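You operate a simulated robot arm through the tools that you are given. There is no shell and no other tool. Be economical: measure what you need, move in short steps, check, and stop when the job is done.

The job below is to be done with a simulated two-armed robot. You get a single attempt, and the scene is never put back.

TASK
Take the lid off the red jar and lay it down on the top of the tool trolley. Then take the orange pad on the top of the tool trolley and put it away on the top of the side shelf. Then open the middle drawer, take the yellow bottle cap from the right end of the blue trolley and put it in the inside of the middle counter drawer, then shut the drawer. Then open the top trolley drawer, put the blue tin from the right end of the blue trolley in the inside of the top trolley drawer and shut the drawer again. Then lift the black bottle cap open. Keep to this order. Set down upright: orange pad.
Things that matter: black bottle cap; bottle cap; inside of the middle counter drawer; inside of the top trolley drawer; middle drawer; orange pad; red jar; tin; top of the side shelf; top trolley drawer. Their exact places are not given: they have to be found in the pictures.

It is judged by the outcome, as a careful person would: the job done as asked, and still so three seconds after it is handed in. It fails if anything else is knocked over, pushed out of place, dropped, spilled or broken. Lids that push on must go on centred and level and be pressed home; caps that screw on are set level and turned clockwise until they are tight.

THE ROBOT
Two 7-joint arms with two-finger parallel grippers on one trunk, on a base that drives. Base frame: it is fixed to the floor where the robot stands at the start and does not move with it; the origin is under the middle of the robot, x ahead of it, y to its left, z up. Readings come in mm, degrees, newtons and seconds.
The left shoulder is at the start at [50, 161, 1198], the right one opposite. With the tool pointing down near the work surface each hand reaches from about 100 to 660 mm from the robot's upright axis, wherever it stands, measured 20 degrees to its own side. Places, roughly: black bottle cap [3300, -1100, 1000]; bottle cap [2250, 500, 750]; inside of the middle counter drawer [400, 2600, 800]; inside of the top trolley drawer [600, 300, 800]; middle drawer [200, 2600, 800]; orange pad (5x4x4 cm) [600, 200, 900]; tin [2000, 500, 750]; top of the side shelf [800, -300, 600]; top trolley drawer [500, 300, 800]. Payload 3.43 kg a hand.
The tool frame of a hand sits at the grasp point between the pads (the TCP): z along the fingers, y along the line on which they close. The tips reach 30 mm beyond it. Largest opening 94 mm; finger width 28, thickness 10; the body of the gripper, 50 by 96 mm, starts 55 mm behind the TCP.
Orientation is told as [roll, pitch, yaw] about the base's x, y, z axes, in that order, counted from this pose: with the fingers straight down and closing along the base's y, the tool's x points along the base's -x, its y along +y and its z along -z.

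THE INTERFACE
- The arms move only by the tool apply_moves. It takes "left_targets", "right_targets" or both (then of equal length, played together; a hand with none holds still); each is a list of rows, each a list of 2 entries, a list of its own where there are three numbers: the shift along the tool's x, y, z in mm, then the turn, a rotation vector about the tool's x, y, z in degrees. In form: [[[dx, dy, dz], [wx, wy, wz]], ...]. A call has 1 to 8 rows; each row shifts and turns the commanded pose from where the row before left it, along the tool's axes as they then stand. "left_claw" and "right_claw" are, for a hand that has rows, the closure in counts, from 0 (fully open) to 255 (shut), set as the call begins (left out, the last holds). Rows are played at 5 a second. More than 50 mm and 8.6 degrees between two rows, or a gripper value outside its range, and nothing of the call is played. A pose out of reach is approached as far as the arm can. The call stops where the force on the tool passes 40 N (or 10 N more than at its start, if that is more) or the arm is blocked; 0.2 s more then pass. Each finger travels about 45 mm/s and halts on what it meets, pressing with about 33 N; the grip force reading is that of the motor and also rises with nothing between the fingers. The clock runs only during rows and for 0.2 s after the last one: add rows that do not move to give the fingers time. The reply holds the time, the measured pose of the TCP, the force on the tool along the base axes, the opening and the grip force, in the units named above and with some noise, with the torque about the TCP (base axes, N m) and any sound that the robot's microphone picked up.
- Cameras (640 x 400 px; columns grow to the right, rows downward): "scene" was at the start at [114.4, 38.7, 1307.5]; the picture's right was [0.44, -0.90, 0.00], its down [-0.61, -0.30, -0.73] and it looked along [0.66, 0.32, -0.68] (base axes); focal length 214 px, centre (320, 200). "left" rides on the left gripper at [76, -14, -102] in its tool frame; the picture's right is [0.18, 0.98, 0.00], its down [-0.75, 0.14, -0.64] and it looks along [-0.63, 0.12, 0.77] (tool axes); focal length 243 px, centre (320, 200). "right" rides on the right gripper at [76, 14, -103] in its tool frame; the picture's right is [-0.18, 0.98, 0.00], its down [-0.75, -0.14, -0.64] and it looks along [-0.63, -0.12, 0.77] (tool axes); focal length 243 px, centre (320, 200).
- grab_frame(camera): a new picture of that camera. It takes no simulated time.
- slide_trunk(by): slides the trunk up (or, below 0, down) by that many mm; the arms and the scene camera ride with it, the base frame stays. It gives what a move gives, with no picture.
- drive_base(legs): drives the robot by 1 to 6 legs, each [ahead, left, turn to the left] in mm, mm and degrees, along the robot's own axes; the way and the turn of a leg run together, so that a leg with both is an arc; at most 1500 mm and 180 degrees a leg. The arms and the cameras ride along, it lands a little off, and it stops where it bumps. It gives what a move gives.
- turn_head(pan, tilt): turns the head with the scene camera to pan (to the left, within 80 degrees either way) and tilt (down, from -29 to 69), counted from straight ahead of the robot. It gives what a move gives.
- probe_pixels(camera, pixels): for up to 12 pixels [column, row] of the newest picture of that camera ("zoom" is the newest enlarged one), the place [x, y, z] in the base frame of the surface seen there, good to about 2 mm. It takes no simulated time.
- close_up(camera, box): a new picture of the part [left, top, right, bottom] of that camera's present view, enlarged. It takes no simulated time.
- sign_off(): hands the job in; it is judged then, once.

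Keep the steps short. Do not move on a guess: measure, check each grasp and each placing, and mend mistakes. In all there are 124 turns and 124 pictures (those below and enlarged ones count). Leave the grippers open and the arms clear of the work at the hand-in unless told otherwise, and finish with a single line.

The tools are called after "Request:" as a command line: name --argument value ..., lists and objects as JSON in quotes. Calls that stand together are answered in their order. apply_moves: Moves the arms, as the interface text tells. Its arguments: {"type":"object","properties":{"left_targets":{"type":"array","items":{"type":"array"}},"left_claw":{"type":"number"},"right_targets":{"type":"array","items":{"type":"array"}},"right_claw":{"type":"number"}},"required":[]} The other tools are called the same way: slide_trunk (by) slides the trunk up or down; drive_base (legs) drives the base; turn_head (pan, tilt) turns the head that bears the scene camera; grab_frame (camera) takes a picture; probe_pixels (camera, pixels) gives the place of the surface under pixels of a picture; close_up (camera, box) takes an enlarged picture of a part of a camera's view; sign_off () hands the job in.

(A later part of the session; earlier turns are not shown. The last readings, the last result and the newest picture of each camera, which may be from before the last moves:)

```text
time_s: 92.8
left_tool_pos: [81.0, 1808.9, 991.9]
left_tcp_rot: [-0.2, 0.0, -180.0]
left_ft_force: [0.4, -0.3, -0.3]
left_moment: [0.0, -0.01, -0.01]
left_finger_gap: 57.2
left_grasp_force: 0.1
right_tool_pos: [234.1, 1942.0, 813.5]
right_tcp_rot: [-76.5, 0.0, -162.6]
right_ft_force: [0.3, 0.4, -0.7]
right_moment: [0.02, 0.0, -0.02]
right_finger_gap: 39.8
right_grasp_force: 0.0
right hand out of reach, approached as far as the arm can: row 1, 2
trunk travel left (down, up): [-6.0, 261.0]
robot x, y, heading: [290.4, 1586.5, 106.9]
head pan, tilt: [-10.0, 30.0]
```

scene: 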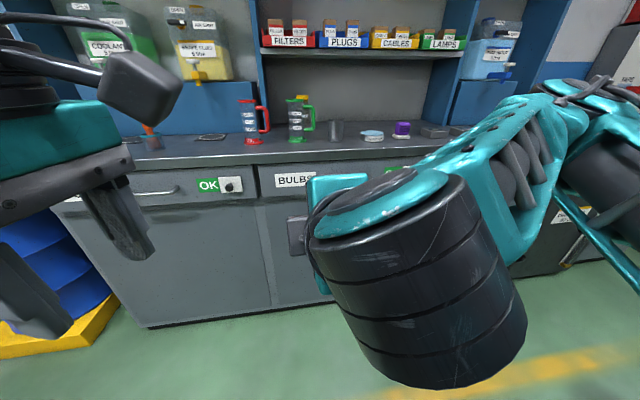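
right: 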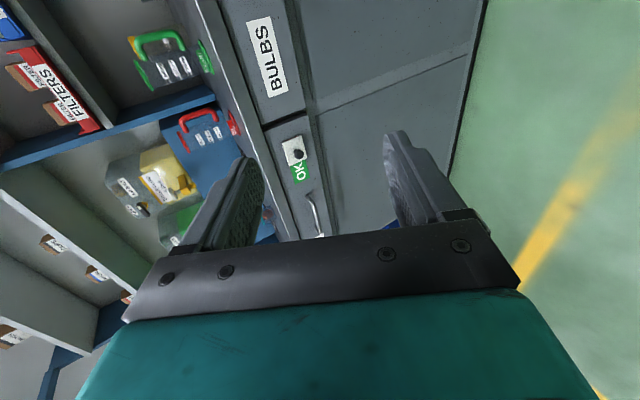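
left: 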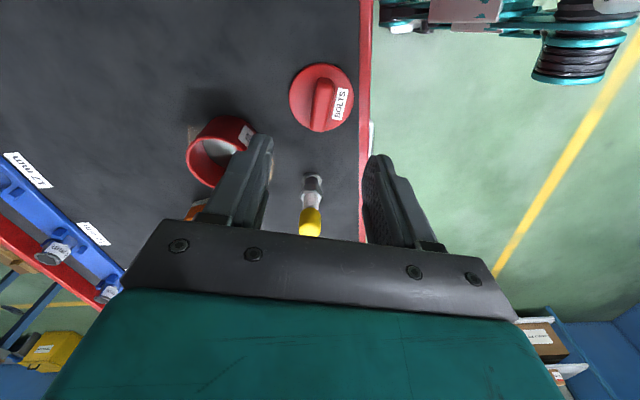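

Drive: right 190 mm and ahead 330 mm first.

Request:
drive_base --legs '[[0, -190, 0], [330, 0, 0]]'

Request:
grab_frame --camera "right"

Request:
grab_frame --camera "scene"

```text
time_s: 96.1
left_tool_pos: [168.2, 2173.1, 992.3]
left_tcp_rot: [0.0, 0.1, -180.0]
left_ft_force: [-0.3, 0.2, 0.3]
left_moment: [-0.01, -0.02, 0.01]
left_finger_gap: 57.2
left_grasp_force: 0.1
right_tool_pos: [321.6, 2307.3, 814.1]
right_tcp_rot: [-76.4, 0.0, -162.7]
right_ft_force: [0.3, 0.2, 0.3]
right_moment: [-0.01, -0.02, -0.01]
right_finger_gap: 39.7
right_grasp_force: 0.0
trunk travel left (down, up): [-6.0, 261.0]
robot x, y, heading: [377.3, 1954.2, 106.8]
head pan, tilt: [-10.0, 30.0]
```

```text
72 pictures are left
```

right: 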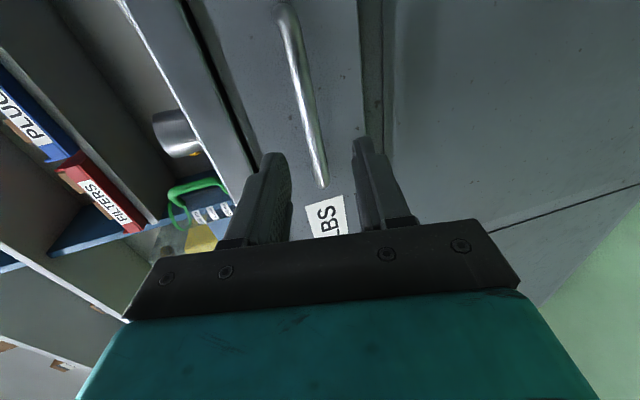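

```text
71 pictures are left
```

scene: 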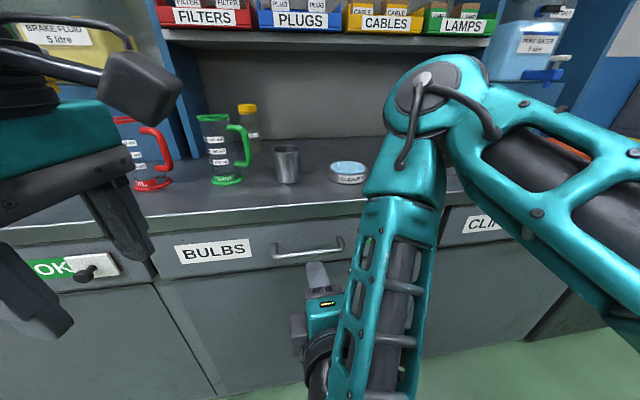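

The bar is visible in the right view between the fingers. I'll measure bar and elbow.

Request:
probe_pixels --camera "right" --pixels '[[292, 30], [302, 80], [312, 130], [320, 175], [265, 100], [335, 130]]'

Request:
probe_pixels --camera "scene" --pixels '[[420, 80], [400, 180], [385, 260], [276, 255], [340, 244], [308, 250], [90, 272], [290, 165], [345, 170], [130, 230]]'

```text
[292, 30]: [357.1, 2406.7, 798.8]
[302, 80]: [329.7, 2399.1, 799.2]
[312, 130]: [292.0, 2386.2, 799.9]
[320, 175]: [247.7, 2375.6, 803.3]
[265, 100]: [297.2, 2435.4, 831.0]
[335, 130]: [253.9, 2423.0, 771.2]
```

```text
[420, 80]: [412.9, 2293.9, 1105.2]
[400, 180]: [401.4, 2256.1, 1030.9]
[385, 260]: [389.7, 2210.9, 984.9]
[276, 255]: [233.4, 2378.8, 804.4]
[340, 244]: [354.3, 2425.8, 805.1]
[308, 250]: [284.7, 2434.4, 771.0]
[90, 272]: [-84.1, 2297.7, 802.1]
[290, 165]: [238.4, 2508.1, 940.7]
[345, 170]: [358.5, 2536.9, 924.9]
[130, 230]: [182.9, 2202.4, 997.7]
```

Bar centre b≈77 mm ahead of the present TCP, at z≈803. I'll lower the hand 8 mm and drive ahead 72 mm.

Request:
apply_moves --right_targets '[[[0, 7.8, 1.9], [0, 0, 0]]]'

Request:
drive_base --legs '[[70, 0, 0]]'

Request:
grab_frame --camera "right"

Request:
grab_frame --camera "scene"

```text
time_s: 96.5
left_tool_pos: [169.2, 2173.0, 992.7]
left_tcp_rot: [-0.3, 0.0, -180.0]
left_ft_force: [0.0, -0.1, -0.8]
left_moment: [-0.02, 0.02, 0.03]
left_finger_gap: 57.2
left_grasp_force: 0.0
right_tool_pos: [320.6, 2307.6, 805.9]
right_tcp_rot: [-76.4, 0.0, -162.7]
right_ft_force: [0.2, -0.8, -0.1]
right_moment: [0.01, 0.02, 0.02]
right_finger_gap: 40.3
right_grasp_force: 0.0
trunk travel left (down, up): [-6.0, 261.0]
robot x, y, heading: [373.4, 1953.4, 107.1]
head pan, tilt: [-10.0, 30.0]
```

```text
time_s: 97.5
left_tool_pos: [148.9, 2240.9, 992.0]
left_tcp_rot: [0.0, 0.1, 179.9]
left_ft_force: [0.6, 0.1, -0.2]
left_moment: [0.01, -0.01, -0.02]
left_finger_gap: 57.1
left_grasp_force: 0.1
right_tool_pos: [301.4, 2373.8, 806.5]
right_tcp_rot: [-76.4, 0.0, -162.7]
right_ft_force: [0.0, -0.4, 0.4]
right_moment: [0.01, -0.01, 0.02]
right_finger_gap: 39.9
right_grasp_force: 0.0
trunk travel left (down, up): [-6.0, 261.0]
robot x, y, heading: [355.7, 2021.9, 106.9]
head pan, tilt: [-10.0, 30.0]
```

```text
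70 pictures are left
```

right: 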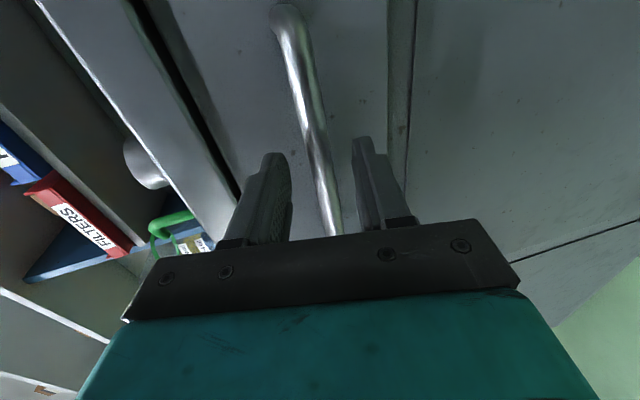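

```text
69 pictures are left
```

scene: 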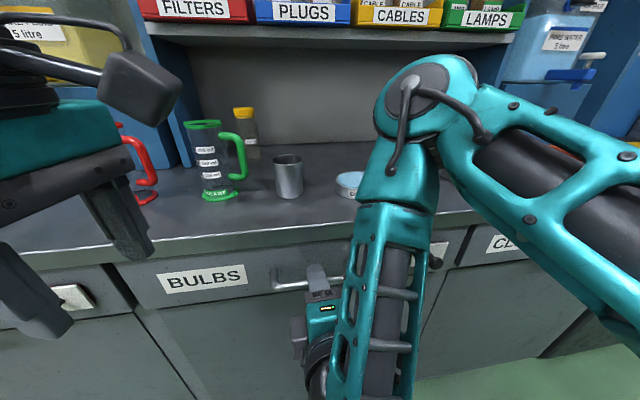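

The bar lies between the fingers. I'll advance 7 mm and close on it.

Request:
apply_moves --right_targets '[[[0, 0, 7], [0, 0, 0]]]'

Request:
apply_moves --right_targets '[[[0, 0, 0], [0, 0, 0]], [[0, 0, 0], [0, 0, 0]], [[0, 0, 0], [0, 0, 0]], [[0, 0, 0], [0, 0, 0]]]' --right_claw 255

Request:
grab_frame --camera "right"

```text
time_s: 97.9
left_tool_pos: [149.2, 2240.6, 991.8]
left_tcp_rot: [-0.3, -0.1, 180.0]
left_ft_force: [-0.6, 0.2, 0.4]
left_moment: [0.0, -0.01, -0.01]
left_finger_gap: 56.8
left_grasp_force: 0.0
right_tool_pos: [298.9, 2380.8, 803.8]
right_tcp_rot: [-76.4, 0.0, -162.7]
right_ft_force: [-0.7, 0.2, 0.4]
right_moment: [-0.02, -0.03, 0.0]
right_finger_gap: 39.7
right_grasp_force: 0.0
trunk travel left (down, up): [-6.0, 261.0]
robot x, y, heading: [356.4, 2018.0, 106.8]
head pan, tilt: [-10.0, 30.0]
```

```text
time_s: 98.9
left_tool_pos: [148.5, 2241.2, 991.4]
left_tcp_rot: [-0.1, 0.0, 180.0]
left_ft_force: [-0.9, -0.6, -0.2]
left_moment: [0.0, 0.01, -0.02]
left_finger_gap: 57.2
left_grasp_force: 0.0
right_tool_pos: [299.4, 2380.9, 803.5]
right_tcp_rot: [-76.3, 0.0, -162.7]
right_ft_force: [-0.7, -0.6, -4.5]
right_moment: [-0.2, 0.32, -0.28]
right_finger_gap: 13.6
right_grasp_force: 45.1
trunk travel left (down, up): [-6.0, 261.0]
robot x, y, heading: [358.6, 2019.5, 106.9]
head pan, tilt: [-10.0, 30.0]
```

```text
68 pictures are left
```

right: 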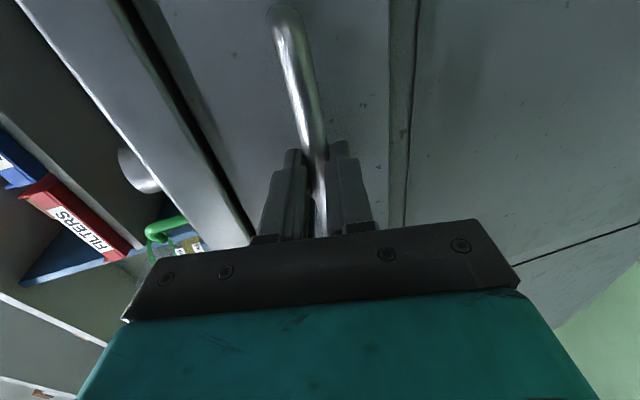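

Handle gripped (gap 13.6 mm). I'll pull 20 mm with the arm to test whether it is latched.

Request:
apply_moves --right_targets '[[[0, 2.35, -9.7], [0, 0, 0]], [[0, 2.35, -9.7], [0, 0, 0]]]'

```text
time_s: 99.5
left_tool_pos: [148.3, 2239.8, 991.1]
left_tcp_rot: [-0.2, 0.1, -180.0]
left_ft_force: [0.6, -0.2, -0.8]
left_moment: [-0.01, -0.01, -0.02]
left_finger_gap: 57.1
left_grasp_force: 0.0
right_tool_pos: [306.1, 2361.7, 804.2]
right_tcp_rot: [-76.6, 0.0, -162.7]
right_ft_force: [-4.7, -2.5, -3.6]
right_moment: [-0.07, 0.1, -0.83]
right_finger_gap: 13.7
right_grasp_force: 45.0
trunk travel left (down, up): [-6.0, 261.0]
robot x, y, heading: [357.1, 2020.3, 106.8]
head pan, tilt: [-10.0, 30.0]
```

It slides freely. I'll drive back 230 mm holding the handle.

Request:
drive_base --legs '[[-230, 0, 0]]'

Request:
grab_frame --camera "scene"

```text
time_s: 101.2
left_tool_pos: [213.9, 2020.6, 992.3]
left_tcp_rot: [-0.1, 0.2, -179.7]
left_ft_force: [-0.4, -0.3, 0.1]
left_moment: [0.0, 0.0, 0.0]
left_finger_gap: 57.3
left_grasp_force: 0.1
right_tool_pos: [369.4, 2140.6, 803.3]
right_tcp_rot: [-76.3, -0.1, -162.3]
right_ft_force: [-30.5, -9.1, -5.5]
right_moment: [-0.16, 0.3, -0.08]
right_finger_gap: 13.5
right_grasp_force: 44.7
trunk travel left (down, up): [-6.0, 261.0]
robot x, y, heading: [422.9, 1800.3, 107.1]
head pan, tilt: [-10.0, 30.0]
```

```text
67 pictures are left
```

scene: 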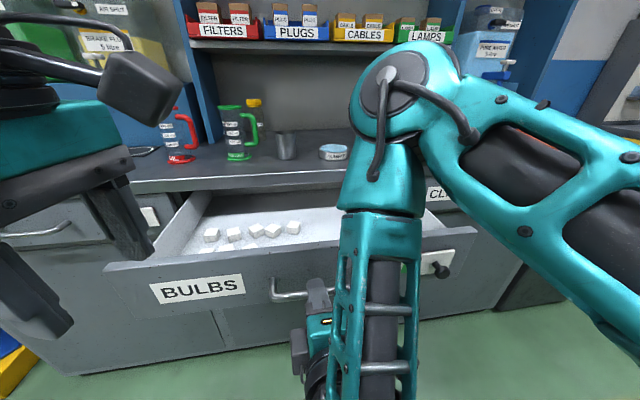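

The drawer is open about 235 mm with white boxes at its left. I'll release the handle and drive back 120 mm.

Request:
apply_moves --right_targets '[[[0, 0, 0], [0, 0, 0]], [[0, 0, 0], [0, 0, 0]], [[0, 0, 0], [0, 0, 0]]]' --right_claw 140

Request:
drive_base --legs '[[-150, 0, 0]]'

Request:
grab_frame --camera "scene"

```text
time_s: 102.0
left_tool_pos: [214.9, 2019.8, 992.2]
left_tcp_rot: [-0.3, 0.0, -179.8]
left_ft_force: [1.0, 0.3, -1.4]
left_moment: [0.0, -0.03, 0.02]
left_finger_gap: 57.3
left_grasp_force: 0.0
right_tool_pos: [369.9, 2141.1, 803.8]
right_tcp_rot: [-76.3, -0.3, -162.1]
right_ft_force: [0.1, -0.2, 0.6]
right_moment: [-0.02, 0.01, 0.01]
right_finger_gap: 42.3
right_grasp_force: 0.0
trunk travel left (down, up): [-6.0, 261.0]
robot x, y, heading: [424.3, 1800.9, 107.3]
head pan, tilt: [-10.0, 30.0]
```

```text
time_s: 103.4
left_tool_pos: [259.0, 1875.6, 991.4]
left_tcp_rot: [-0.2, 0.1, -179.8]
left_ft_force: [-0.2, -0.2, 0.7]
left_moment: [-0.01, 0.0, 0.0]
left_finger_gap: 57.3
left_grasp_force: 0.0
right_tool_pos: [414.7, 1997.6, 803.3]
right_tcp_rot: [-76.3, -0.3, -162.1]
right_ft_force: [-1.1, 0.5, 0.8]
right_moment: [0.0, 0.0, 0.01]
right_finger_gap: 42.5
right_grasp_force: 0.2
trunk travel left (down, up): [-6.0, 261.0]
robot x, y, heading: [467.1, 1656.5, 107.1]
head pan, tilt: [-10.0, 30.0]
```

```text
66 pictures are left
```

scene: 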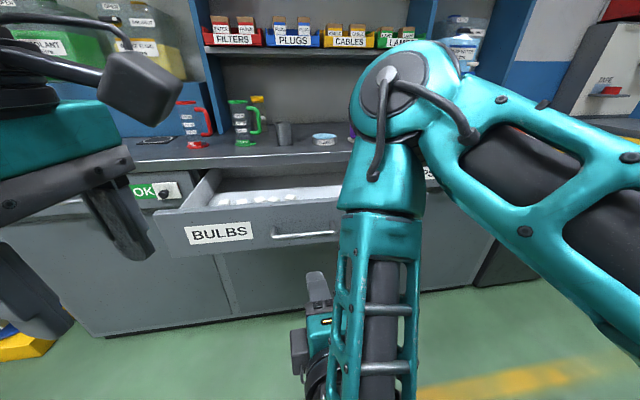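

Request:
probe_pixels --camera "scene" --pixels '[[185, 212], [335, 205], [300, 195], [260, 196], [330, 185], [280, 237], [330, 235], [240, 185]]'

Request:
turn_head --pan -75 --tilt 20

Request:
grab_frame --camera "scene"

```text
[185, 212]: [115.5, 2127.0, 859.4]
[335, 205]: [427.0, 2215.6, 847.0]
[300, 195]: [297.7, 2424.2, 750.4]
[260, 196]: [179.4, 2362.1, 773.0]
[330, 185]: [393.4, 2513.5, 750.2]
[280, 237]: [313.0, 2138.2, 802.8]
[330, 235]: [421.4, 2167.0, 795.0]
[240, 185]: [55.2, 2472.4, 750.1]
```

```text
time_s: 104.8
left_tool_pos: [259.9, 1876.7, 991.4]
left_tcp_rot: [-0.1, 0.1, -179.7]
left_ft_force: [-0.7, -0.6, -0.3]
left_moment: [-0.02, 0.0, -0.03]
left_finger_gap: 57.3
left_grasp_force: 0.1
right_tool_pos: [414.0, 1997.7, 803.1]
right_tcp_rot: [-76.3, -0.3, -162.1]
right_ft_force: [-0.1, -0.3, -0.1]
right_moment: [-0.02, 0.01, -0.02]
right_finger_gap: 42.4
right_grasp_force: 0.0
trunk travel left (down, up): [-6.0, 261.0]
robot x, y, heading: [469.0, 1657.1, 107.1]
head pan, tilt: [-75.0, 20.0]
```

```text
65 pictures are left
```

scene: 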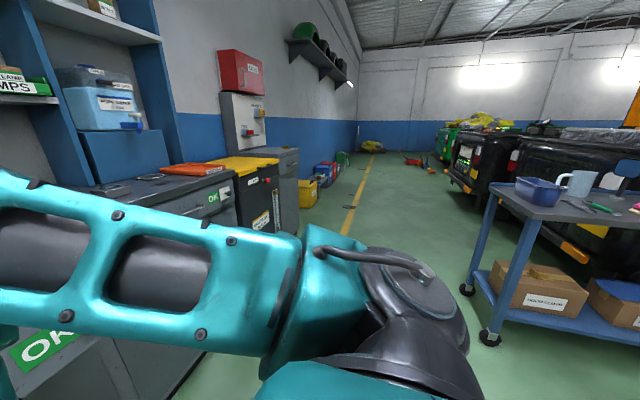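

The drawer floor is at z≈750 with free space on its right. The blue trolley appears at the right; I'll measure it and turn towards it.

Request:
probe_pixels --camera "scene" --pixels '[[492, 195], [540, 205], [600, 215], [535, 188], [580, 185], [490, 335], [466, 288], [635, 210], [470, 185], [300, 190]]'

Request:
slide_trunk --by 180

Request:
drive_base --legs '[[-200, 0, 0], [0, 0, -107]]'

Request:
turn_head --pan -10 --tilt 20

Request:
grab_frame --camera "scene"

```text
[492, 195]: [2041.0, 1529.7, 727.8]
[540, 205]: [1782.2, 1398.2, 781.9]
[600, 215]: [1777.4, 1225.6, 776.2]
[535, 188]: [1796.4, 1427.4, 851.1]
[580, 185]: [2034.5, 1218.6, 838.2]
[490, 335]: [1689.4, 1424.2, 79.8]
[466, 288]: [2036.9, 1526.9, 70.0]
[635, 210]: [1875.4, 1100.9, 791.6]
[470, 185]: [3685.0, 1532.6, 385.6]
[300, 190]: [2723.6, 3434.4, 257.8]
```

```text
time_s: 106.8
left_tool_pos: [259.2, 1876.7, 1171.8]
left_tcp_rot: [-0.1, 0.1, -179.7]
left_ft_force: [-0.2, 0.3, 0.6]
left_moment: [-0.01, 0.02, 0.01]
left_finger_gap: 57.4
left_grasp_force: 0.1
right_tool_pos: [413.0, 1997.2, 985.1]
right_tcp_rot: [-76.4, -0.4, -162.2]
right_ft_force: [-0.5, -0.8, -0.2]
right_moment: [-0.02, -0.01, 0.01]
right_finger_gap: 42.5
right_grasp_force: 0.0
trunk travel left (down, up): [-186.0, 81.0]
robot x, y, heading: [465.7, 1656.8, 107.3]
head pan, tilt: [-75.0, 20.0]
```

```text
time_s: 112.8
left_tool_pos: [794.5, 1606.6, 1171.9]
left_tcp_rot: [-0.1, 0.0, 74.4]
left_ft_force: [-0.1, 0.3, -0.2]
left_moment: [0.01, -0.01, -0.03]
left_finger_gap: 57.2
left_grasp_force: 0.0
right_tool_pos: [868.4, 1425.4, 983.3]
right_tcp_rot: [-76.4, -0.3, 92.1]
right_ft_force: [1.2, -0.2, -0.6]
right_moment: [0.0, -0.03, 0.0]
right_finger_gap: 42.3
right_grasp_force: 0.0
trunk travel left (down, up): [-186.0, 81.0]
robot x, y, heading: [528.1, 1467.2, 1.3]
head pan, tilt: [-75.0, 20.0]
```

```text
time_s: 114.2
left_tool_pos: [794.4, 1606.1, 1171.7]
left_tcp_rot: [-0.1, 0.1, 74.4]
left_ft_force: [-0.1, 0.5, 0.2]
left_moment: [0.02, 0.01, 0.02]
left_finger_gap: 57.2
left_grasp_force: 0.1
right_tool_pos: [868.7, 1425.7, 982.8]
right_tcp_rot: [-76.4, -0.3, 92.0]
right_ft_force: [0.0, -0.2, -0.7]
right_moment: [0.0, 0.03, -0.04]
right_finger_gap: 42.5
right_grasp_force: 0.0
trunk travel left (down, up): [-186.0, 81.0]
robot x, y, heading: [523.4, 1465.8, 1.3]
head pan, tilt: [-10.0, 20.0]
```

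```text
64 pictures are left
```

scene: 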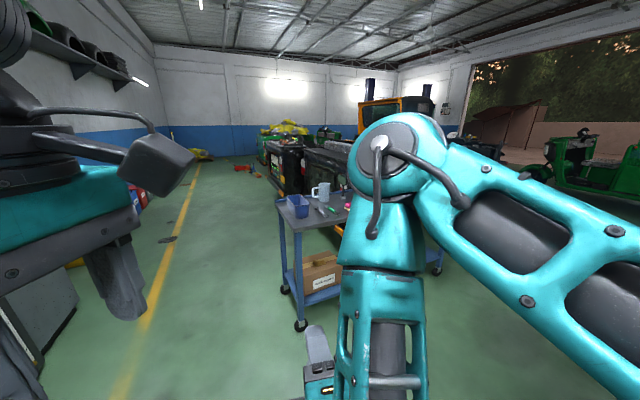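

The blue trolley's front starts near (1690,1424) and runs towards (1945,540). I'll drive round to face its right end.

Request:
drive_base --legs '[[650, 0, 0], [0, 0, 15], [0, -900, 0]]'

Request:
turn_head --pan 20 --tilt 30

Request:
grab_frame --camera "scene"

```text
time_s: 123.0
left_tool_pos: [1658.9, 825.6, 1172.1]
left_tcp_rot: [-0.1, 0.0, 90.8]
left_ft_force: [0.2, 0.3, -0.4]
left_moment: [0.02, -0.01, 0.02]
left_finger_gap: 57.1
left_grasp_force: 0.0
right_tool_pos: [1782.0, 672.0, 983.3]
right_tcp_rot: [-76.4, -0.4, 108.4]
right_ft_force: [0.8, 0.4, -0.3]
right_moment: [0.01, -0.01, 0.0]
right_finger_gap: 42.5
right_grasp_force: 0.1
trunk travel left (down, up): [-186.0, 81.0]
robot x, y, heading: [1438.9, 618.4, 17.7]
head pan, tilt: [-10.0, 20.0]
```

```text
time_s: 124.0
left_tool_pos: [1659.3, 825.1, 1171.5]
left_tcp_rot: [-0.1, 0.1, 90.8]
left_ft_force: [0.5, -0.1, 0.2]
left_moment: [0.02, 0.02, 0.02]
left_finger_gap: 57.1
left_grasp_force: 0.0
right_tool_pos: [1780.4, 672.5, 983.9]
right_tcp_rot: [-76.3, -0.3, 108.5]
right_ft_force: [0.4, 0.7, 0.6]
right_moment: [-0.03, 0.02, 0.01]
right_finger_gap: 42.2
right_grasp_force: 0.1
trunk travel left (down, up): [-186.0, 81.0]
robot x, y, heading: [1441.3, 618.0, 18.0]
head pan, tilt: [20.0, 30.0]
```

```text
63 pictures are left
```

scene: 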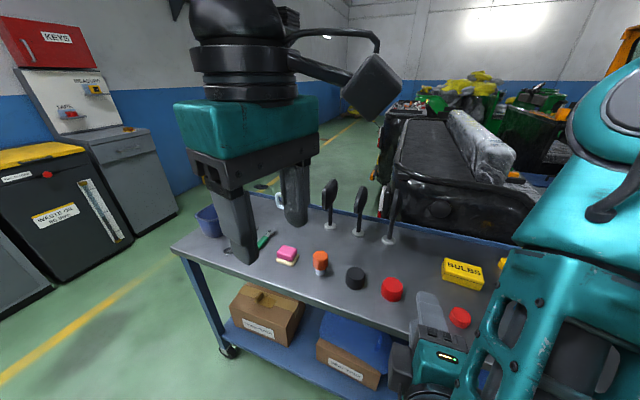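

Request:
turn_head --pan -40 --tilt 30

Request:
grab_frame --camera "scene"

Request:
grab_frame --camera "left"

```text
time_s: 125.3
left_tool_pos: [1658.7, 826.4, 1172.4]
left_tcp_rot: [-0.1, 0.1, 90.8]
left_ft_force: [0.3, 0.0, 0.7]
left_moment: [0.01, -0.01, -0.03]
left_finger_gap: 57.2
left_grasp_force: 0.1
right_tool_pos: [1781.5, 673.3, 984.2]
right_tcp_rot: [-76.4, -0.4, 108.4]
right_ft_force: [0.0, -0.8, -1.4]
right_moment: [0.02, -0.02, -0.01]
right_finger_gap: 42.3
right_grasp_force: 0.0
trunk travel left (down, up): [-186.0, 81.0]
robot x, y, heading: [1439.9, 620.4, 17.7]
head pan, tilt: [-40.0, 30.0]
```

```text
62 pictures are left
```

scene: 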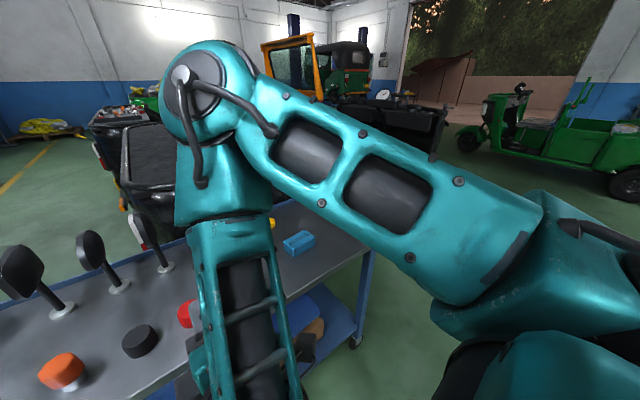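

```text
61 pictures are left
```

left: 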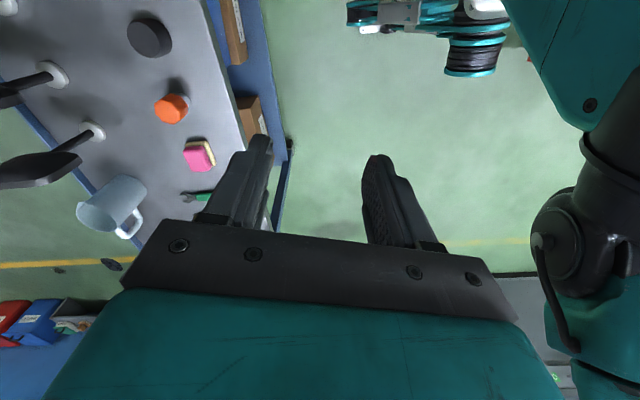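

The right arm hides part of the view; the blue tin shows at (300,242). I'll drive right 350 mm so the right end lies before the left hand.

Request:
drive_base --legs '[[0, -380, 0]]'

Request:
turn_head --pan 15 --tilt 35

Request:
grab_frame --camera "scene"

```text
time_s: 127.7
left_tool_pos: [1775.0, 459.2, 1172.3]
left_tcp_rot: [-0.1, 0.0, 90.7]
left_ft_force: [0.1, 0.5, 0.5]
left_moment: [-0.02, -0.01, -0.02]
left_finger_gap: 57.4
left_grasp_force: 0.0
right_tool_pos: [1897.8, 306.6, 984.9]
right_tcp_rot: [-76.4, -0.3, 108.4]
right_ft_force: [-0.3, -0.1, -0.3]
right_moment: [-0.03, -0.01, 0.03]
right_finger_gap: 42.2
right_grasp_force: 0.1
trunk travel left (down, up): [-186.0, 81.0]
robot x, y, heading: [1556.3, 249.2, 17.5]
head pan, tilt: [-40.0, 30.0]
```

```text
time_s: 128.9
left_tool_pos: [1775.6, 459.2, 1171.1]
left_tcp_rot: [-0.1, 0.1, 90.7]
left_ft_force: [0.9, -0.4, 0.1]
left_moment: [-0.02, -0.02, -0.02]
left_finger_gap: 57.3
left_grasp_force: 0.1
right_tool_pos: [1898.2, 305.7, 984.4]
right_tcp_rot: [-76.4, -0.4, 108.4]
right_ft_force: [0.9, -0.1, -0.2]
right_moment: [0.02, -0.02, -0.01]
right_finger_gap: 42.4
right_grasp_force: 0.1
trunk travel left (down, up): [-186.0, 81.0]
robot x, y, heading: [1556.1, 251.7, 17.5]
head pan, tilt: [15.0, 35.0]
```

```text
60 pictures are left
```

scene: 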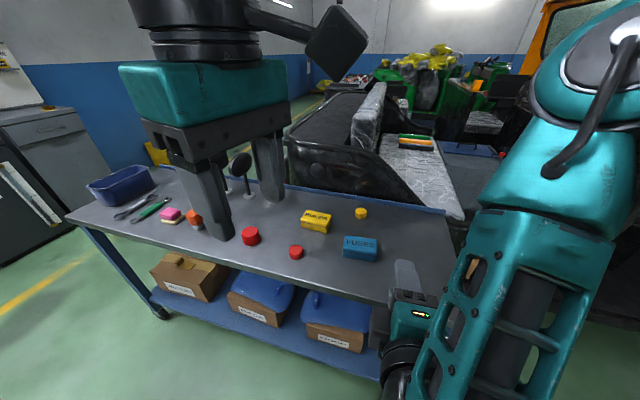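

Now I see the yellow cap at (361,213) and the blue tin (FUSES) at (360,248). I'll enlarge and measure.

Request:
close_up --camera "scene" --box '[280, 190, 440, 290]'

Request:
probe_pixels --camera "zoom" --pixels '[[322, 82], [323, 88], [323, 102], [302, 92], [342, 92], [250, 195], [395, 205], [255, 230], [385, 265], [320, 205], [420, 300], [600, 100]]'

```text
4.00 times, centred on (360, 240) of scene
```

zoom: 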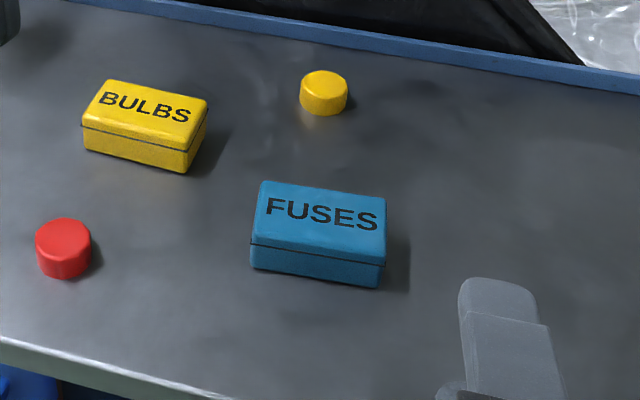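

```text
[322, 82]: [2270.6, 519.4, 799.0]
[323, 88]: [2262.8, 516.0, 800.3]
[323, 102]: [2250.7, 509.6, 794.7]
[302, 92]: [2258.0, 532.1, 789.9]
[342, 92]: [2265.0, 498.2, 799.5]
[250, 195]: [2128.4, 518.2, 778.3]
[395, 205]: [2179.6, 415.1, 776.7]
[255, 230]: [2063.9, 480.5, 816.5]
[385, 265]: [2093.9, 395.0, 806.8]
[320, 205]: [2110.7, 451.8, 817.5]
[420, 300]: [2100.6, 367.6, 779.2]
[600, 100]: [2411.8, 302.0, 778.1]
```

Cap centre ≈ (2263,514), top z 800; tin top z 817. I'll drive closer (ahead 105, right 95) and turn the left hand to face forward.

Request:
drive_base --legs '[[105, -95, 0]]'

Request:
apply_moves --left_targets '[[[0, 0, 0], [0, 0, 8.2]], [[0, 0, 0], [0, 0, 8.2]], [[0, 0, 0], [0, 0, 8.2]], [[0, 0, 0], [0, 0, 8.2]], [[0, 0, 0], [0, 0, 8.2]], [[0, 0, 0], [0, 0, 8.2]], [[0, 0, 0], [0, 0, 8.2]], [[0, 0, 0], [0, 0, 8.2]]]' --left_claw 30

Request:
apply_moves --left_targets '[[[0, 0, 0], [0, 0, 7.8]], [[0, 0, 0], [0, -8.5, 0]], [[0, 0, 0], [0, -8.5, 0]], [[0, 0, 0], [0, -8.5, 0]], [[0, 0, 0], [0, -8.5, 0]], [[0, 0, 0], [0, -8.5, 0]]]'

Request:
grab_frame --camera "scene"

```text
time_s: 130.3
left_tool_pos: [1904.9, 400.6, 1172.2]
left_tcp_rot: [-0.1, 0.0, 90.7]
left_ft_force: [0.3, 0.2, 0.1]
left_moment: [0.02, 0.05, 0.05]
left_finger_gap: 57.1
left_grasp_force: 0.1
right_tool_pos: [2028.0, 248.2, 983.3]
right_tcp_rot: [-76.4, -0.3, 108.3]
right_ft_force: [0.2, -0.2, -0.7]
right_moment: [0.0, -0.03, 0.01]
right_finger_gap: 42.4
right_grasp_force: 0.1
trunk travel left (down, up): [-186.0, 81.0]
robot x, y, heading: [1683.6, 192.0, 17.7]
head pan, tilt: [15.0, 35.0]
```

```text
time_s: 132.1
left_tool_pos: [1906.0, 402.3, 1170.6]
left_tcp_rot: [0.0, -0.1, 24.8]
left_ft_force: [-0.4, 0.3, 0.3]
left_moment: [-0.01, -0.02, -0.04]
left_finger_gap: 83.0
left_grasp_force: 0.1
right_tool_pos: [2026.1, 248.2, 983.7]
right_tcp_rot: [-76.4, -0.2, 108.4]
right_ft_force: [-0.7, -1.2, 0.2]
right_moment: [-0.03, 0.01, -0.03]
right_finger_gap: 42.4
right_grasp_force: 0.1
trunk travel left (down, up): [-186.0, 81.0]
robot x, y, heading: [1685.5, 191.1, 17.3]
head pan, tilt: [15.0, 35.0]
```

```text
time_s: 133.5
left_tool_pos: [1918.6, 395.2, 1189.0]
left_tcp_rot: [-0.1, -42.5, 17.3]
left_ft_force: [-0.7, 0.1, 0.3]
left_moment: [-0.03, 0.0, 0.02]
left_finger_gap: 82.7
left_grasp_force: 0.1
left hand out of reach, approached as far as the arm can: row 6
right_tool_pos: [2027.2, 246.8, 983.3]
right_tcp_rot: [-76.3, -0.4, 108.3]
right_ft_force: [-0.1, 0.0, 0.0]
right_moment: [0.02, -0.01, 0.01]
right_finger_gap: 42.5
right_grasp_force: 0.1
trunk travel left (down, up): [-186.0, 81.0]
robot x, y, heading: [1688.4, 190.4, 17.5]
head pan, tilt: [15.0, 35.0]
```

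```text
58 pictures are left
```

scene: 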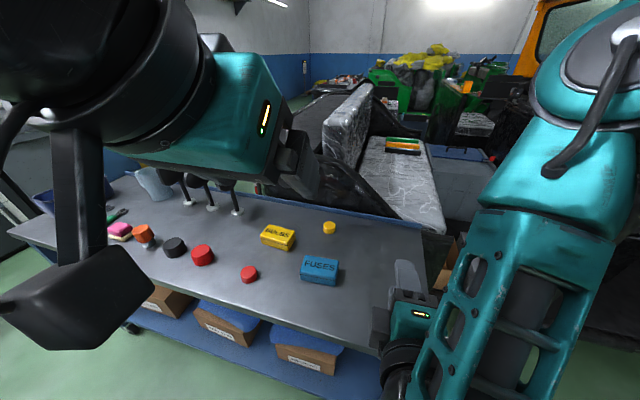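

I'll lower the trunk 100 mm, then extend the tilted left hand towards a point above the cap.

Request:
slide_trunk --by -100

Request:
apply_moves --left_targets '[[[-13.6, 1.3, 43.5], [0, 0, 0]], [[-13.6, 1.3, 43.5], [0, 0, 0]], [[-13.6, 1.3, 43.5], [0, 0, 0]], [[-13.6, 1.3, 43.5], [0, 0, 0]], [[-13.6, 1.3, 43.5], [0, 0, 0]], [[-13.6, 1.3, 43.5], [0, 0, 0]], [[-13.6, 1.3, 43.5], [0, 0, 0]]]'

Request:
grab_frame --camera "left"

```text
time_s: 134.8
left_tool_pos: [1919.2, 395.4, 1088.9]
left_tcp_rot: [-0.1, -42.5, 17.3]
left_ft_force: [0.1, 0.3, 0.5]
left_moment: [0.02, 0.0, 0.01]
left_finger_gap: 82.9
left_grasp_force: 0.0
right_tool_pos: [2027.0, 248.6, 885.0]
right_tcp_rot: [-76.4, -0.4, 108.2]
right_ft_force: [0.7, 1.0, -0.2]
right_moment: [0.0, 0.01, 0.0]
right_finger_gap: 42.6
right_grasp_force: 0.1
trunk travel left (down, up): [-86.0, 181.0]
robot x, y, heading: [1690.9, 194.2, 17.5]
head pan, tilt: [15.0, 35.0]
```

```text
time_s: 136.4
left_tool_pos: [2180.2, 485.7, 929.3]
left_tcp_rot: [0.0, -42.5, 17.4]
left_ft_force: [1.1, -0.2, 0.7]
left_moment: [0.05, 0.03, -0.01]
left_finger_gap: 82.6
left_grasp_force: 0.2
right_tool_pos: [2027.3, 249.2, 884.7]
right_tcp_rot: [-76.4, -0.3, 108.3]
right_ft_force: [-0.8, 0.2, 0.5]
right_moment: [-0.01, -0.02, -0.01]
right_finger_gap: 42.4
right_grasp_force: 0.1
trunk travel left (down, up): [-86.0, 181.0]
robot x, y, heading: [1686.9, 191.4, 17.6]
head pan, tilt: [15.0, 35.0]
```

```text
57 pictures are left
```

left: 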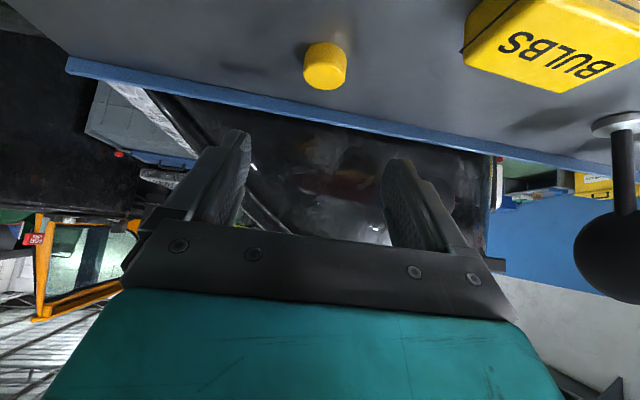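

Reach is good. I'll measure the cap and the black upright thing at the right of this view.

Request:
probe_pixels --camera "left" --pixels '[[325, 60], [306, 65], [345, 65], [325, 84], [325, 45], [600, 240], [625, 150], [575, 250], [470, 50], [590, 60]]'

```text
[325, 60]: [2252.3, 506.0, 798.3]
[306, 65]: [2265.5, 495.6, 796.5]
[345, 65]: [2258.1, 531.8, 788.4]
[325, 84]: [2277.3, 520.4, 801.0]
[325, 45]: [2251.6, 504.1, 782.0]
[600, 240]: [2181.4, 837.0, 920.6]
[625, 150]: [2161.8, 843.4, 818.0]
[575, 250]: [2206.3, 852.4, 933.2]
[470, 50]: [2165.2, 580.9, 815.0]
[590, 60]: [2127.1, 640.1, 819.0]
```

Request:
apply_moves --left_targets '[[[5.5, 0.3, 34.3], [0, 0, 0]], [[5.5, 0.3, 34.3], [0, 0, 0]], [[5.5, 0.3, 34.3], [0, 0, 0]], [[4, 0.3, 26], [0, 0, 0]]]'

Request:
grab_frame --camera "left"

```text
time_s: 137.4
left_tool_pos: [2189.4, 549.2, 857.1]
left_tcp_rot: [-0.2, -42.4, 17.4]
left_ft_force: [0.0, -0.1, -0.7]
left_moment: [0.03, 0.02, -0.01]
left_finger_gap: 83.0
left_grasp_force: 0.1
left hand out of reach, approached as far as the arm can: row 1, 2, 3, 4
right_tool_pos: [2027.1, 249.5, 883.7]
right_tcp_rot: [-76.5, -0.3, 108.3]
right_ft_force: [0.5, -0.6, 0.6]
right_moment: [-0.03, 0.02, -0.04]
right_finger_gap: 42.6
right_grasp_force: 0.1
trunk travel left (down, up): [-86.0, 181.0]
robot x, y, heading: [1685.8, 190.8, 17.5]
head pan, tilt: [15.0, 35.0]
```

```text
56 pictures are left
```

left: 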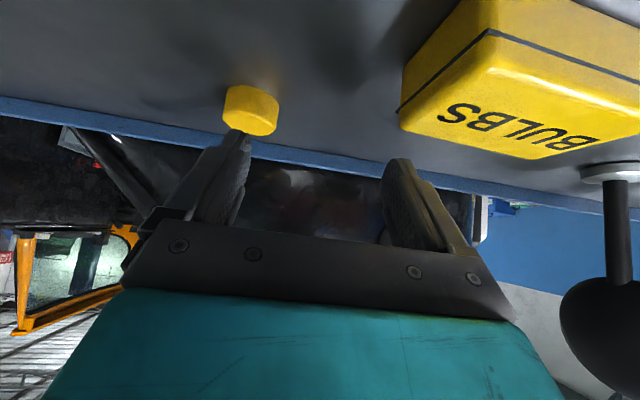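

At this height the reach falls short and the hand slid left. I'll raise both hands, lower the trunk 80 mm more, and edge ahead.

Request:
apply_moves --left_targets '[[[-27, 0, -29.5], [0, 0, 0]], [[-27, 0, -29.5], [0, 0, 0]], [[-13, 0, -15], [0, 0, 0]]]' --right_targets '[[[0, -30, -7], [0, 0, 0]], [[0, -30, -7], [0, 0, 0]], [[0, -20, -5], [0, 0, 0]]]'

Request:
slide_trunk --by -80

Request:
drive_base --legs '[[35, 0, 0]]'

```text
time_s: 138.2
left_tool_pos: [2189.3, 550.4, 956.8]
left_tcp_rot: [-0.2, -42.5, 17.3]
left_ft_force: [-0.1, -0.5, -0.9]
left_moment: [0.0, 0.02, -0.04]
left_finger_gap: 82.9
left_grasp_force: 0.1
right_tool_pos: [2030.1, 260.6, 963.2]
right_tcp_rot: [-76.4, -0.2, 108.1]
right_ft_force: [-0.6, -0.1, 0.4]
right_moment: [-0.01, 0.01, 0.04]
right_finger_gap: 42.2
right_grasp_force: 0.0
right hand out of reach, approached as far as the arm can: row 2, 3
trunk travel left (down, up): [-86.0, 181.0]
robot x, y, heading: [1683.3, 188.4, 17.6]
head pan, tilt: [15.0, 35.0]
```

```text
time_s: 139.4
left_tool_pos: [2190.3, 549.5, 875.8]
left_tcp_rot: [0.0, -42.5, 17.4]
left_ft_force: [-0.7, 0.0, 0.1]
left_moment: [0.01, 0.0, 0.04]
left_finger_gap: 82.4
left_grasp_force: 0.1
right_tool_pos: [2029.7, 260.9, 881.5]
right_tcp_rot: [-76.4, -0.2, 108.2]
right_ft_force: [-0.4, -0.6, -0.6]
right_moment: [-0.02, -0.03, -0.01]
right_finger_gap: 42.3
right_grasp_force: 0.1
trunk travel left (down, up): [-6.0, 261.0]
robot x, y, heading: [1684.0, 194.0, 17.5]
head pan, tilt: [15.0, 35.0]
```

```text
time_s: 140.4
left_tool_pos: [2218.1, 558.6, 875.8]
left_tcp_rot: [-0.1, -42.5, 17.5]
left_ft_force: [0.0, -0.4, -0.6]
left_moment: [-0.03, -0.02, -0.01]
left_finger_gap: 83.1
left_grasp_force: 0.1
right_tool_pos: [2058.2, 270.4, 880.8]
right_tcp_rot: [-76.4, -0.3, 108.1]
right_ft_force: [-0.5, -0.7, -0.1]
right_moment: [0.03, -0.01, -0.01]
right_finger_gap: 42.3
right_grasp_force: 0.1
trunk travel left (down, up): [-6.0, 261.0]
robot x, y, heading: [1713.4, 202.4, 17.4]
head pan, tilt: [15.0, 35.0]
stopped in leg 1: the robot was blocked; the commanded pose is now the measured one
```

Request:
apply_moves --left_targets '[[[-7, -28.4, 6.4], [0, 0, 0]], [[-7, -28.4, 6.4], [0, 0, 0]], [[16.9, 0, 18.4], [0, 0, 0]]]'

Request:
grab_frame --camera "left"

```text
time_s: 141.2
left_tool_pos: [2234.5, 524.0, 853.9]
left_tcp_rot: [-0.2, -42.4, 17.4]
left_ft_force: [-0.3, -0.3, 0.7]
left_moment: [-0.01, -0.03, -0.01]
left_finger_gap: 82.8
left_grasp_force: 0.1
left hand out of reach, approached as far as the arm can: row 2, 3
right_tool_pos: [2058.5, 270.3, 880.7]
right_tcp_rot: [-76.4, -0.4, 108.1]
right_ft_force: [-0.8, -0.2, 0.1]
right_moment: [0.0, -0.02, -0.02]
right_finger_gap: 42.3
right_grasp_force: 0.0
trunk travel left (down, up): [-6.0, 261.0]
robot x, y, heading: [1713.9, 198.2, 17.4]
head pan, tilt: [15.0, 35.0]
```

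```text
55 pictures are left
```

left: 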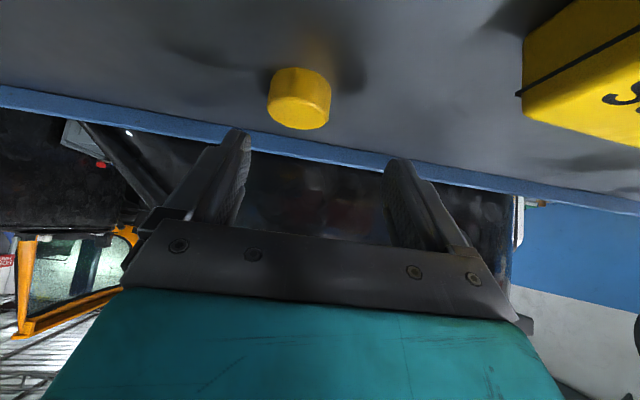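

Short by about 20 mm. I'll lean the hand to ~60°, which brings the wrist nearer, then centre and lower.

Request:
apply_moves --left_targets '[[[0, 0, 0], [0, -8.5, 0]], [[0, 0, 0], [0, -8.5, 0]], [[-5, -18.8, 8.5], [0, 0, 0]], [[13, 0, 7.6], [0, 0, 0]]]'

Request:
grab_frame --camera "left"

```text
time_s: 142.2
left_tool_pos: [2235.7, 519.9, 852.8]
left_tcp_rot: [-0.5, -59.7, 17.7]
left_ft_force: [1.9, 0.2, 11.4]
left_moment: [-0.63, 1.55, 0.12]
left_finger_gap: 83.0
left_grasp_force: 0.1
left hand out of reach, approached as far as the arm can: row 3, 4
right_tool_pos: [2057.4, 270.5, 881.0]
right_tcp_rot: [-76.4, -0.3, 108.2]
right_ft_force: [-0.1, -0.4, -0.1]
right_moment: [-0.01, 0.0, -0.01]
right_finger_gap: 42.3
right_grasp_force: 0.1
trunk travel left (down, up): [-6.0, 261.0]
robot x, y, heading: [1715.1, 200.9, 17.4]
head pan, tilt: [15.0, 35.0]
```

```text
54 pictures are left
```

left: 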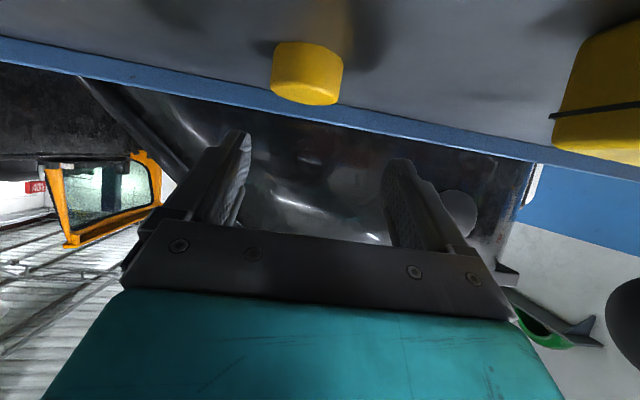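

There is an 11 N push: the wrist camera housing hangs over the blue tin. I'll raise the hand straight up and check the tin.

Request:
apply_moves --left_targets '[[[-34.5, 0, -20.3], [0, 0, 0]], [[-34.5, 0, -20.3], [0, 0, 0]]]'

Request:
grab_frame --camera "scene"

```text
time_s: 142.8
left_tool_pos: [2235.4, 522.2, 929.7]
left_tcp_rot: [-0.1, -59.3, 17.3]
left_ft_force: [0.5, -0.8, 0.4]
left_moment: [-0.01, 0.03, -0.01]
left_finger_gap: 83.1
left_grasp_force: 0.2
right_tool_pos: [2057.9, 269.5, 881.6]
right_tcp_rot: [-76.4, -0.4, 108.2]
right_ft_force: [-0.1, -0.4, 0.9]
right_moment: [-0.02, 0.01, 0.0]
right_finger_gap: 42.5
right_grasp_force: 0.2
trunk travel left (down, up): [-6.0, 261.0]
robot x, y, heading: [1715.7, 200.0, 17.2]
head pan, tilt: [15.0, 35.0]
```

```text
53 pictures are left
```

scene: 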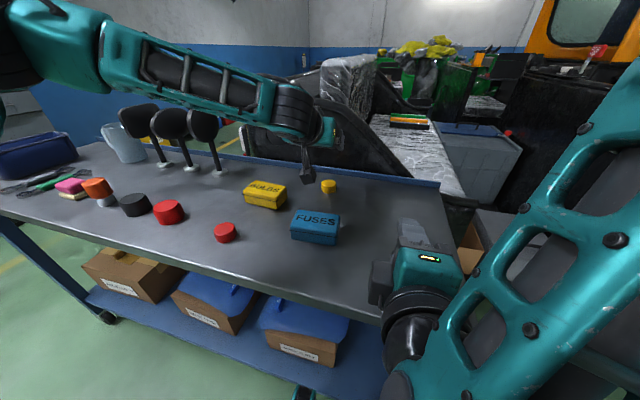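

The tin is unmoved. I'll stand differently: turned 45° right, so the left shoulder comes about 100 mm nearer the cap. First raise, back off, and turn.

Request:
slide_trunk --by 120

Request:
drive_base --legs '[[-150, 0, 0], [0, 60, -45]]'

Request:
apply_moves --left_targets '[[[0, 0, 0], [0, 8.5, 0]], [[0, 0, 0], [0, 8.5, 0]], [[0, 0, 0], [0, 8.5, 0]], [[0, 0, 0], [0, 8.5, 0]]]'

Request:
turn_head --pan 45 --tilt 40

Request:
grab_frame --camera "scene"

```text
time_s: 144.3
left_tool_pos: [2235.1, 521.0, 1050.1]
left_tcp_rot: [-0.3, -59.4, 17.3]
left_ft_force: [-0.7, -0.6, 1.1]
left_moment: [0.03, 0.02, 0.01]
left_finger_gap: 82.9
left_grasp_force: 0.1
right_tool_pos: [2058.1, 269.8, 1002.1]
right_tcp_rot: [-76.5, -0.2, 108.3]
right_ft_force: [0.0, -0.1, -0.6]
right_moment: [0.02, -0.02, -0.01]
right_finger_gap: 42.4
right_grasp_force: 0.0
trunk travel left (down, up): [-126.0, 141.0]
robot x, y, heading: [1713.9, 203.2, 17.3]
head pan, tilt: [15.0, 35.0]
```

```text
time_s: 147.7
left_tool_pos: [2170.2, 74.4, 1050.0]
left_tcp_rot: [-0.1, -59.4, -27.3]
left_ft_force: [0.7, 0.0, 0.4]
left_moment: [-0.01, 0.0, 0.02]
left_finger_gap: 82.9
left_grasp_force: 0.0
right_tool_pos: [1867.6, 19.9, 1001.3]
right_tcp_rot: [-76.4, -0.3, 63.4]
right_ft_force: [-0.6, -0.2, 0.2]
right_moment: [0.02, 0.01, -0.02]
right_finger_gap: 42.6
right_grasp_force: 0.1
trunk travel left (down, up): [-126.0, 141.0]
robot x, y, heading: [1575.6, 215.3, -27.3]
head pan, tilt: [15.0, 35.0]
```

```text
time_s: 148.7
left_tool_pos: [2163.1, 93.0, 1048.3]
left_tcp_rot: [-0.1, -25.3, -27.4]
left_ft_force: [0.4, -0.5, 0.7]
left_moment: [-0.04, 0.0, 0.01]
left_finger_gap: 83.2
left_grasp_force: 0.0
left hand out of reach, approached as far as the arm can: row 3, 4
right_tool_pos: [1867.4, 20.2, 1001.8]
right_tcp_rot: [-76.4, -0.3, 63.4]
right_ft_force: [0.1, 1.1, -0.9]
right_moment: [0.0, 0.0, -0.03]
right_finger_gap: 42.4
right_grasp_force: 0.0
trunk travel left (down, up): [-126.0, 141.0]
robot x, y, heading: [1572.2, 210.5, -27.3]
head pan, tilt: [15.0, 35.0]
```

```text
time_s: 149.7
left_tool_pos: [2162.8, 92.8, 1048.9]
left_tcp_rot: [-0.2, -25.5, -27.4]
left_ft_force: [-0.8, 0.4, -0.2]
left_moment: [-0.02, 0.0, -0.02]
left_finger_gap: 83.0
left_grasp_force: 0.0
right_tool_pos: [1866.8, 21.0, 1002.6]
right_tcp_rot: [-76.4, -0.3, 63.4]
right_ft_force: [-0.4, -0.3, 0.5]
right_moment: [-0.01, 0.01, 0.01]
right_finger_gap: 42.3
right_grasp_force: 0.0
trunk travel left (down, up): [-126.0, 141.0]
robot x, y, heading: [1574.9, 216.5, -27.1]
head pan, tilt: [45.0, 40.0]
```

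```text
52 pictures are left
```

scene: 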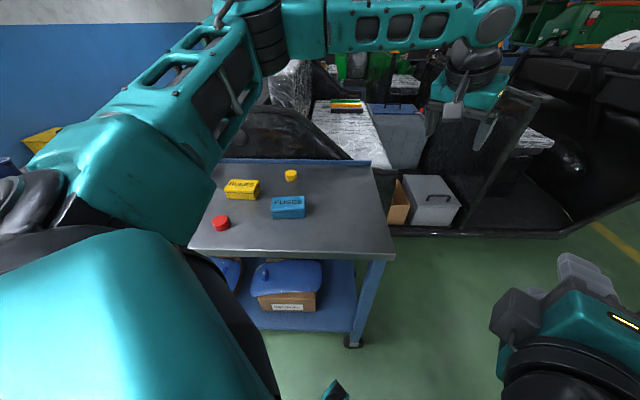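

I can see cap (291,175) and tin (287,207) well. I'll swing the left hand round to the left at this height, then move the base in.

Request:
apply_moves --left_targets '[[[21.7, 40.1, -10.3], [0, 0, 0]], [[21.7, 40.1, -10.3], [0, 0, 0]], [[21.7, 40.1, -10.3], [0, 0, 0]], [[21.7, 40.1, -10.3], [0, 0, 0]], [[21.7, 40.1, -10.3], [0, 0, 0]], [[21.7, 40.1, -10.3], [0, 0, 0]], [[21.7, 40.1, -10.3], [0, 0, 0]], [[21.7, 40.1, -10.3], [0, 0, 0]]]'

Request:
drive_base --legs '[[95, 89, 0]]'

Request:
apply_moves --left_targets '[[[0, 0, 0], [0, 0, -8.5]], [[0, 0, 0], [0, 0, -8.5]], [[0, 0, 0], [0, 0, -8.5]], [[0, 0, 0], [0, 0, -8.5]]]'

Request:
grab_frame --camera "scene"

```text
time_s: 151.5
left_tool_pos: [2139.3, 469.9, 1047.2]
left_tcp_rot: [0.0, -25.5, -27.5]
left_ft_force: [0.3, 0.6, 0.8]
left_moment: [-0.03, -0.01, 0.01]
left_finger_gap: 83.0
left_grasp_force: 0.1
right_tool_pos: [1867.8, 19.9, 1002.2]
right_tcp_rot: [-76.4, -0.3, 63.4]
right_ft_force: [0.7, 0.3, 0.1]
right_moment: [-0.01, -0.03, 0.02]
right_finger_gap: 42.4
right_grasp_force: 0.2
trunk travel left (down, up): [-126.0, 141.0]
robot x, y, heading: [1576.2, 216.2, -27.5]
head pan, tilt: [45.0, 40.0]
```

```text
time_s: 152.9
left_tool_pos: [2265.0, 504.4, 1047.5]
left_tcp_rot: [-0.1, -25.4, -27.3]
left_ft_force: [-0.7, -0.5, 0.0]
left_moment: [-0.03, 0.0, 0.02]
left_finger_gap: 82.9
left_grasp_force: 0.1
right_tool_pos: [1993.3, 56.3, 1002.6]
right_tcp_rot: [-76.4, -0.3, 63.5]
right_ft_force: [1.1, 0.2, 0.3]
right_moment: [0.0, 0.02, 0.0]
right_finger_gap: 42.8
right_grasp_force: 0.0
trunk travel left (down, up): [-126.0, 141.0]
robot x, y, heading: [1701.6, 248.3, -27.1]
head pan, tilt: [45.0, 40.0]
stopped in leg 1: the robot was blocked; the commanded pose is now the measured one
```

```text
time_s: 153.9
left_tool_pos: [2263.9, 506.1, 1047.8]
left_tcp_rot: [-15.0, -20.8, 9.6]
left_ft_force: [-0.7, -0.5, -0.3]
left_moment: [0.04, 0.02, -0.01]
left_finger_gap: 83.0
left_grasp_force: 0.0
right_tool_pos: [1992.5, 56.2, 1000.7]
right_tcp_rot: [-76.4, -0.4, 63.5]
right_ft_force: [-0.3, 0.6, 0.3]
right_moment: [0.0, -0.04, 0.04]
right_finger_gap: 42.4
right_grasp_force: 0.1
trunk travel left (down, up): [-126.0, 141.0]
robot x, y, heading: [1701.0, 248.7, -27.2]
head pan, tilt: [45.0, 40.0]
```

```text
51 pictures are left
```

scene: 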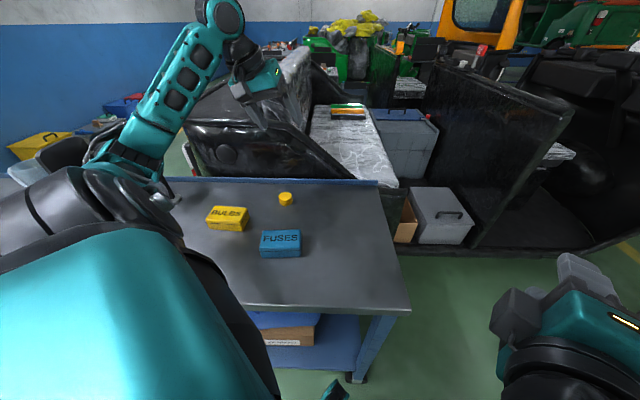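

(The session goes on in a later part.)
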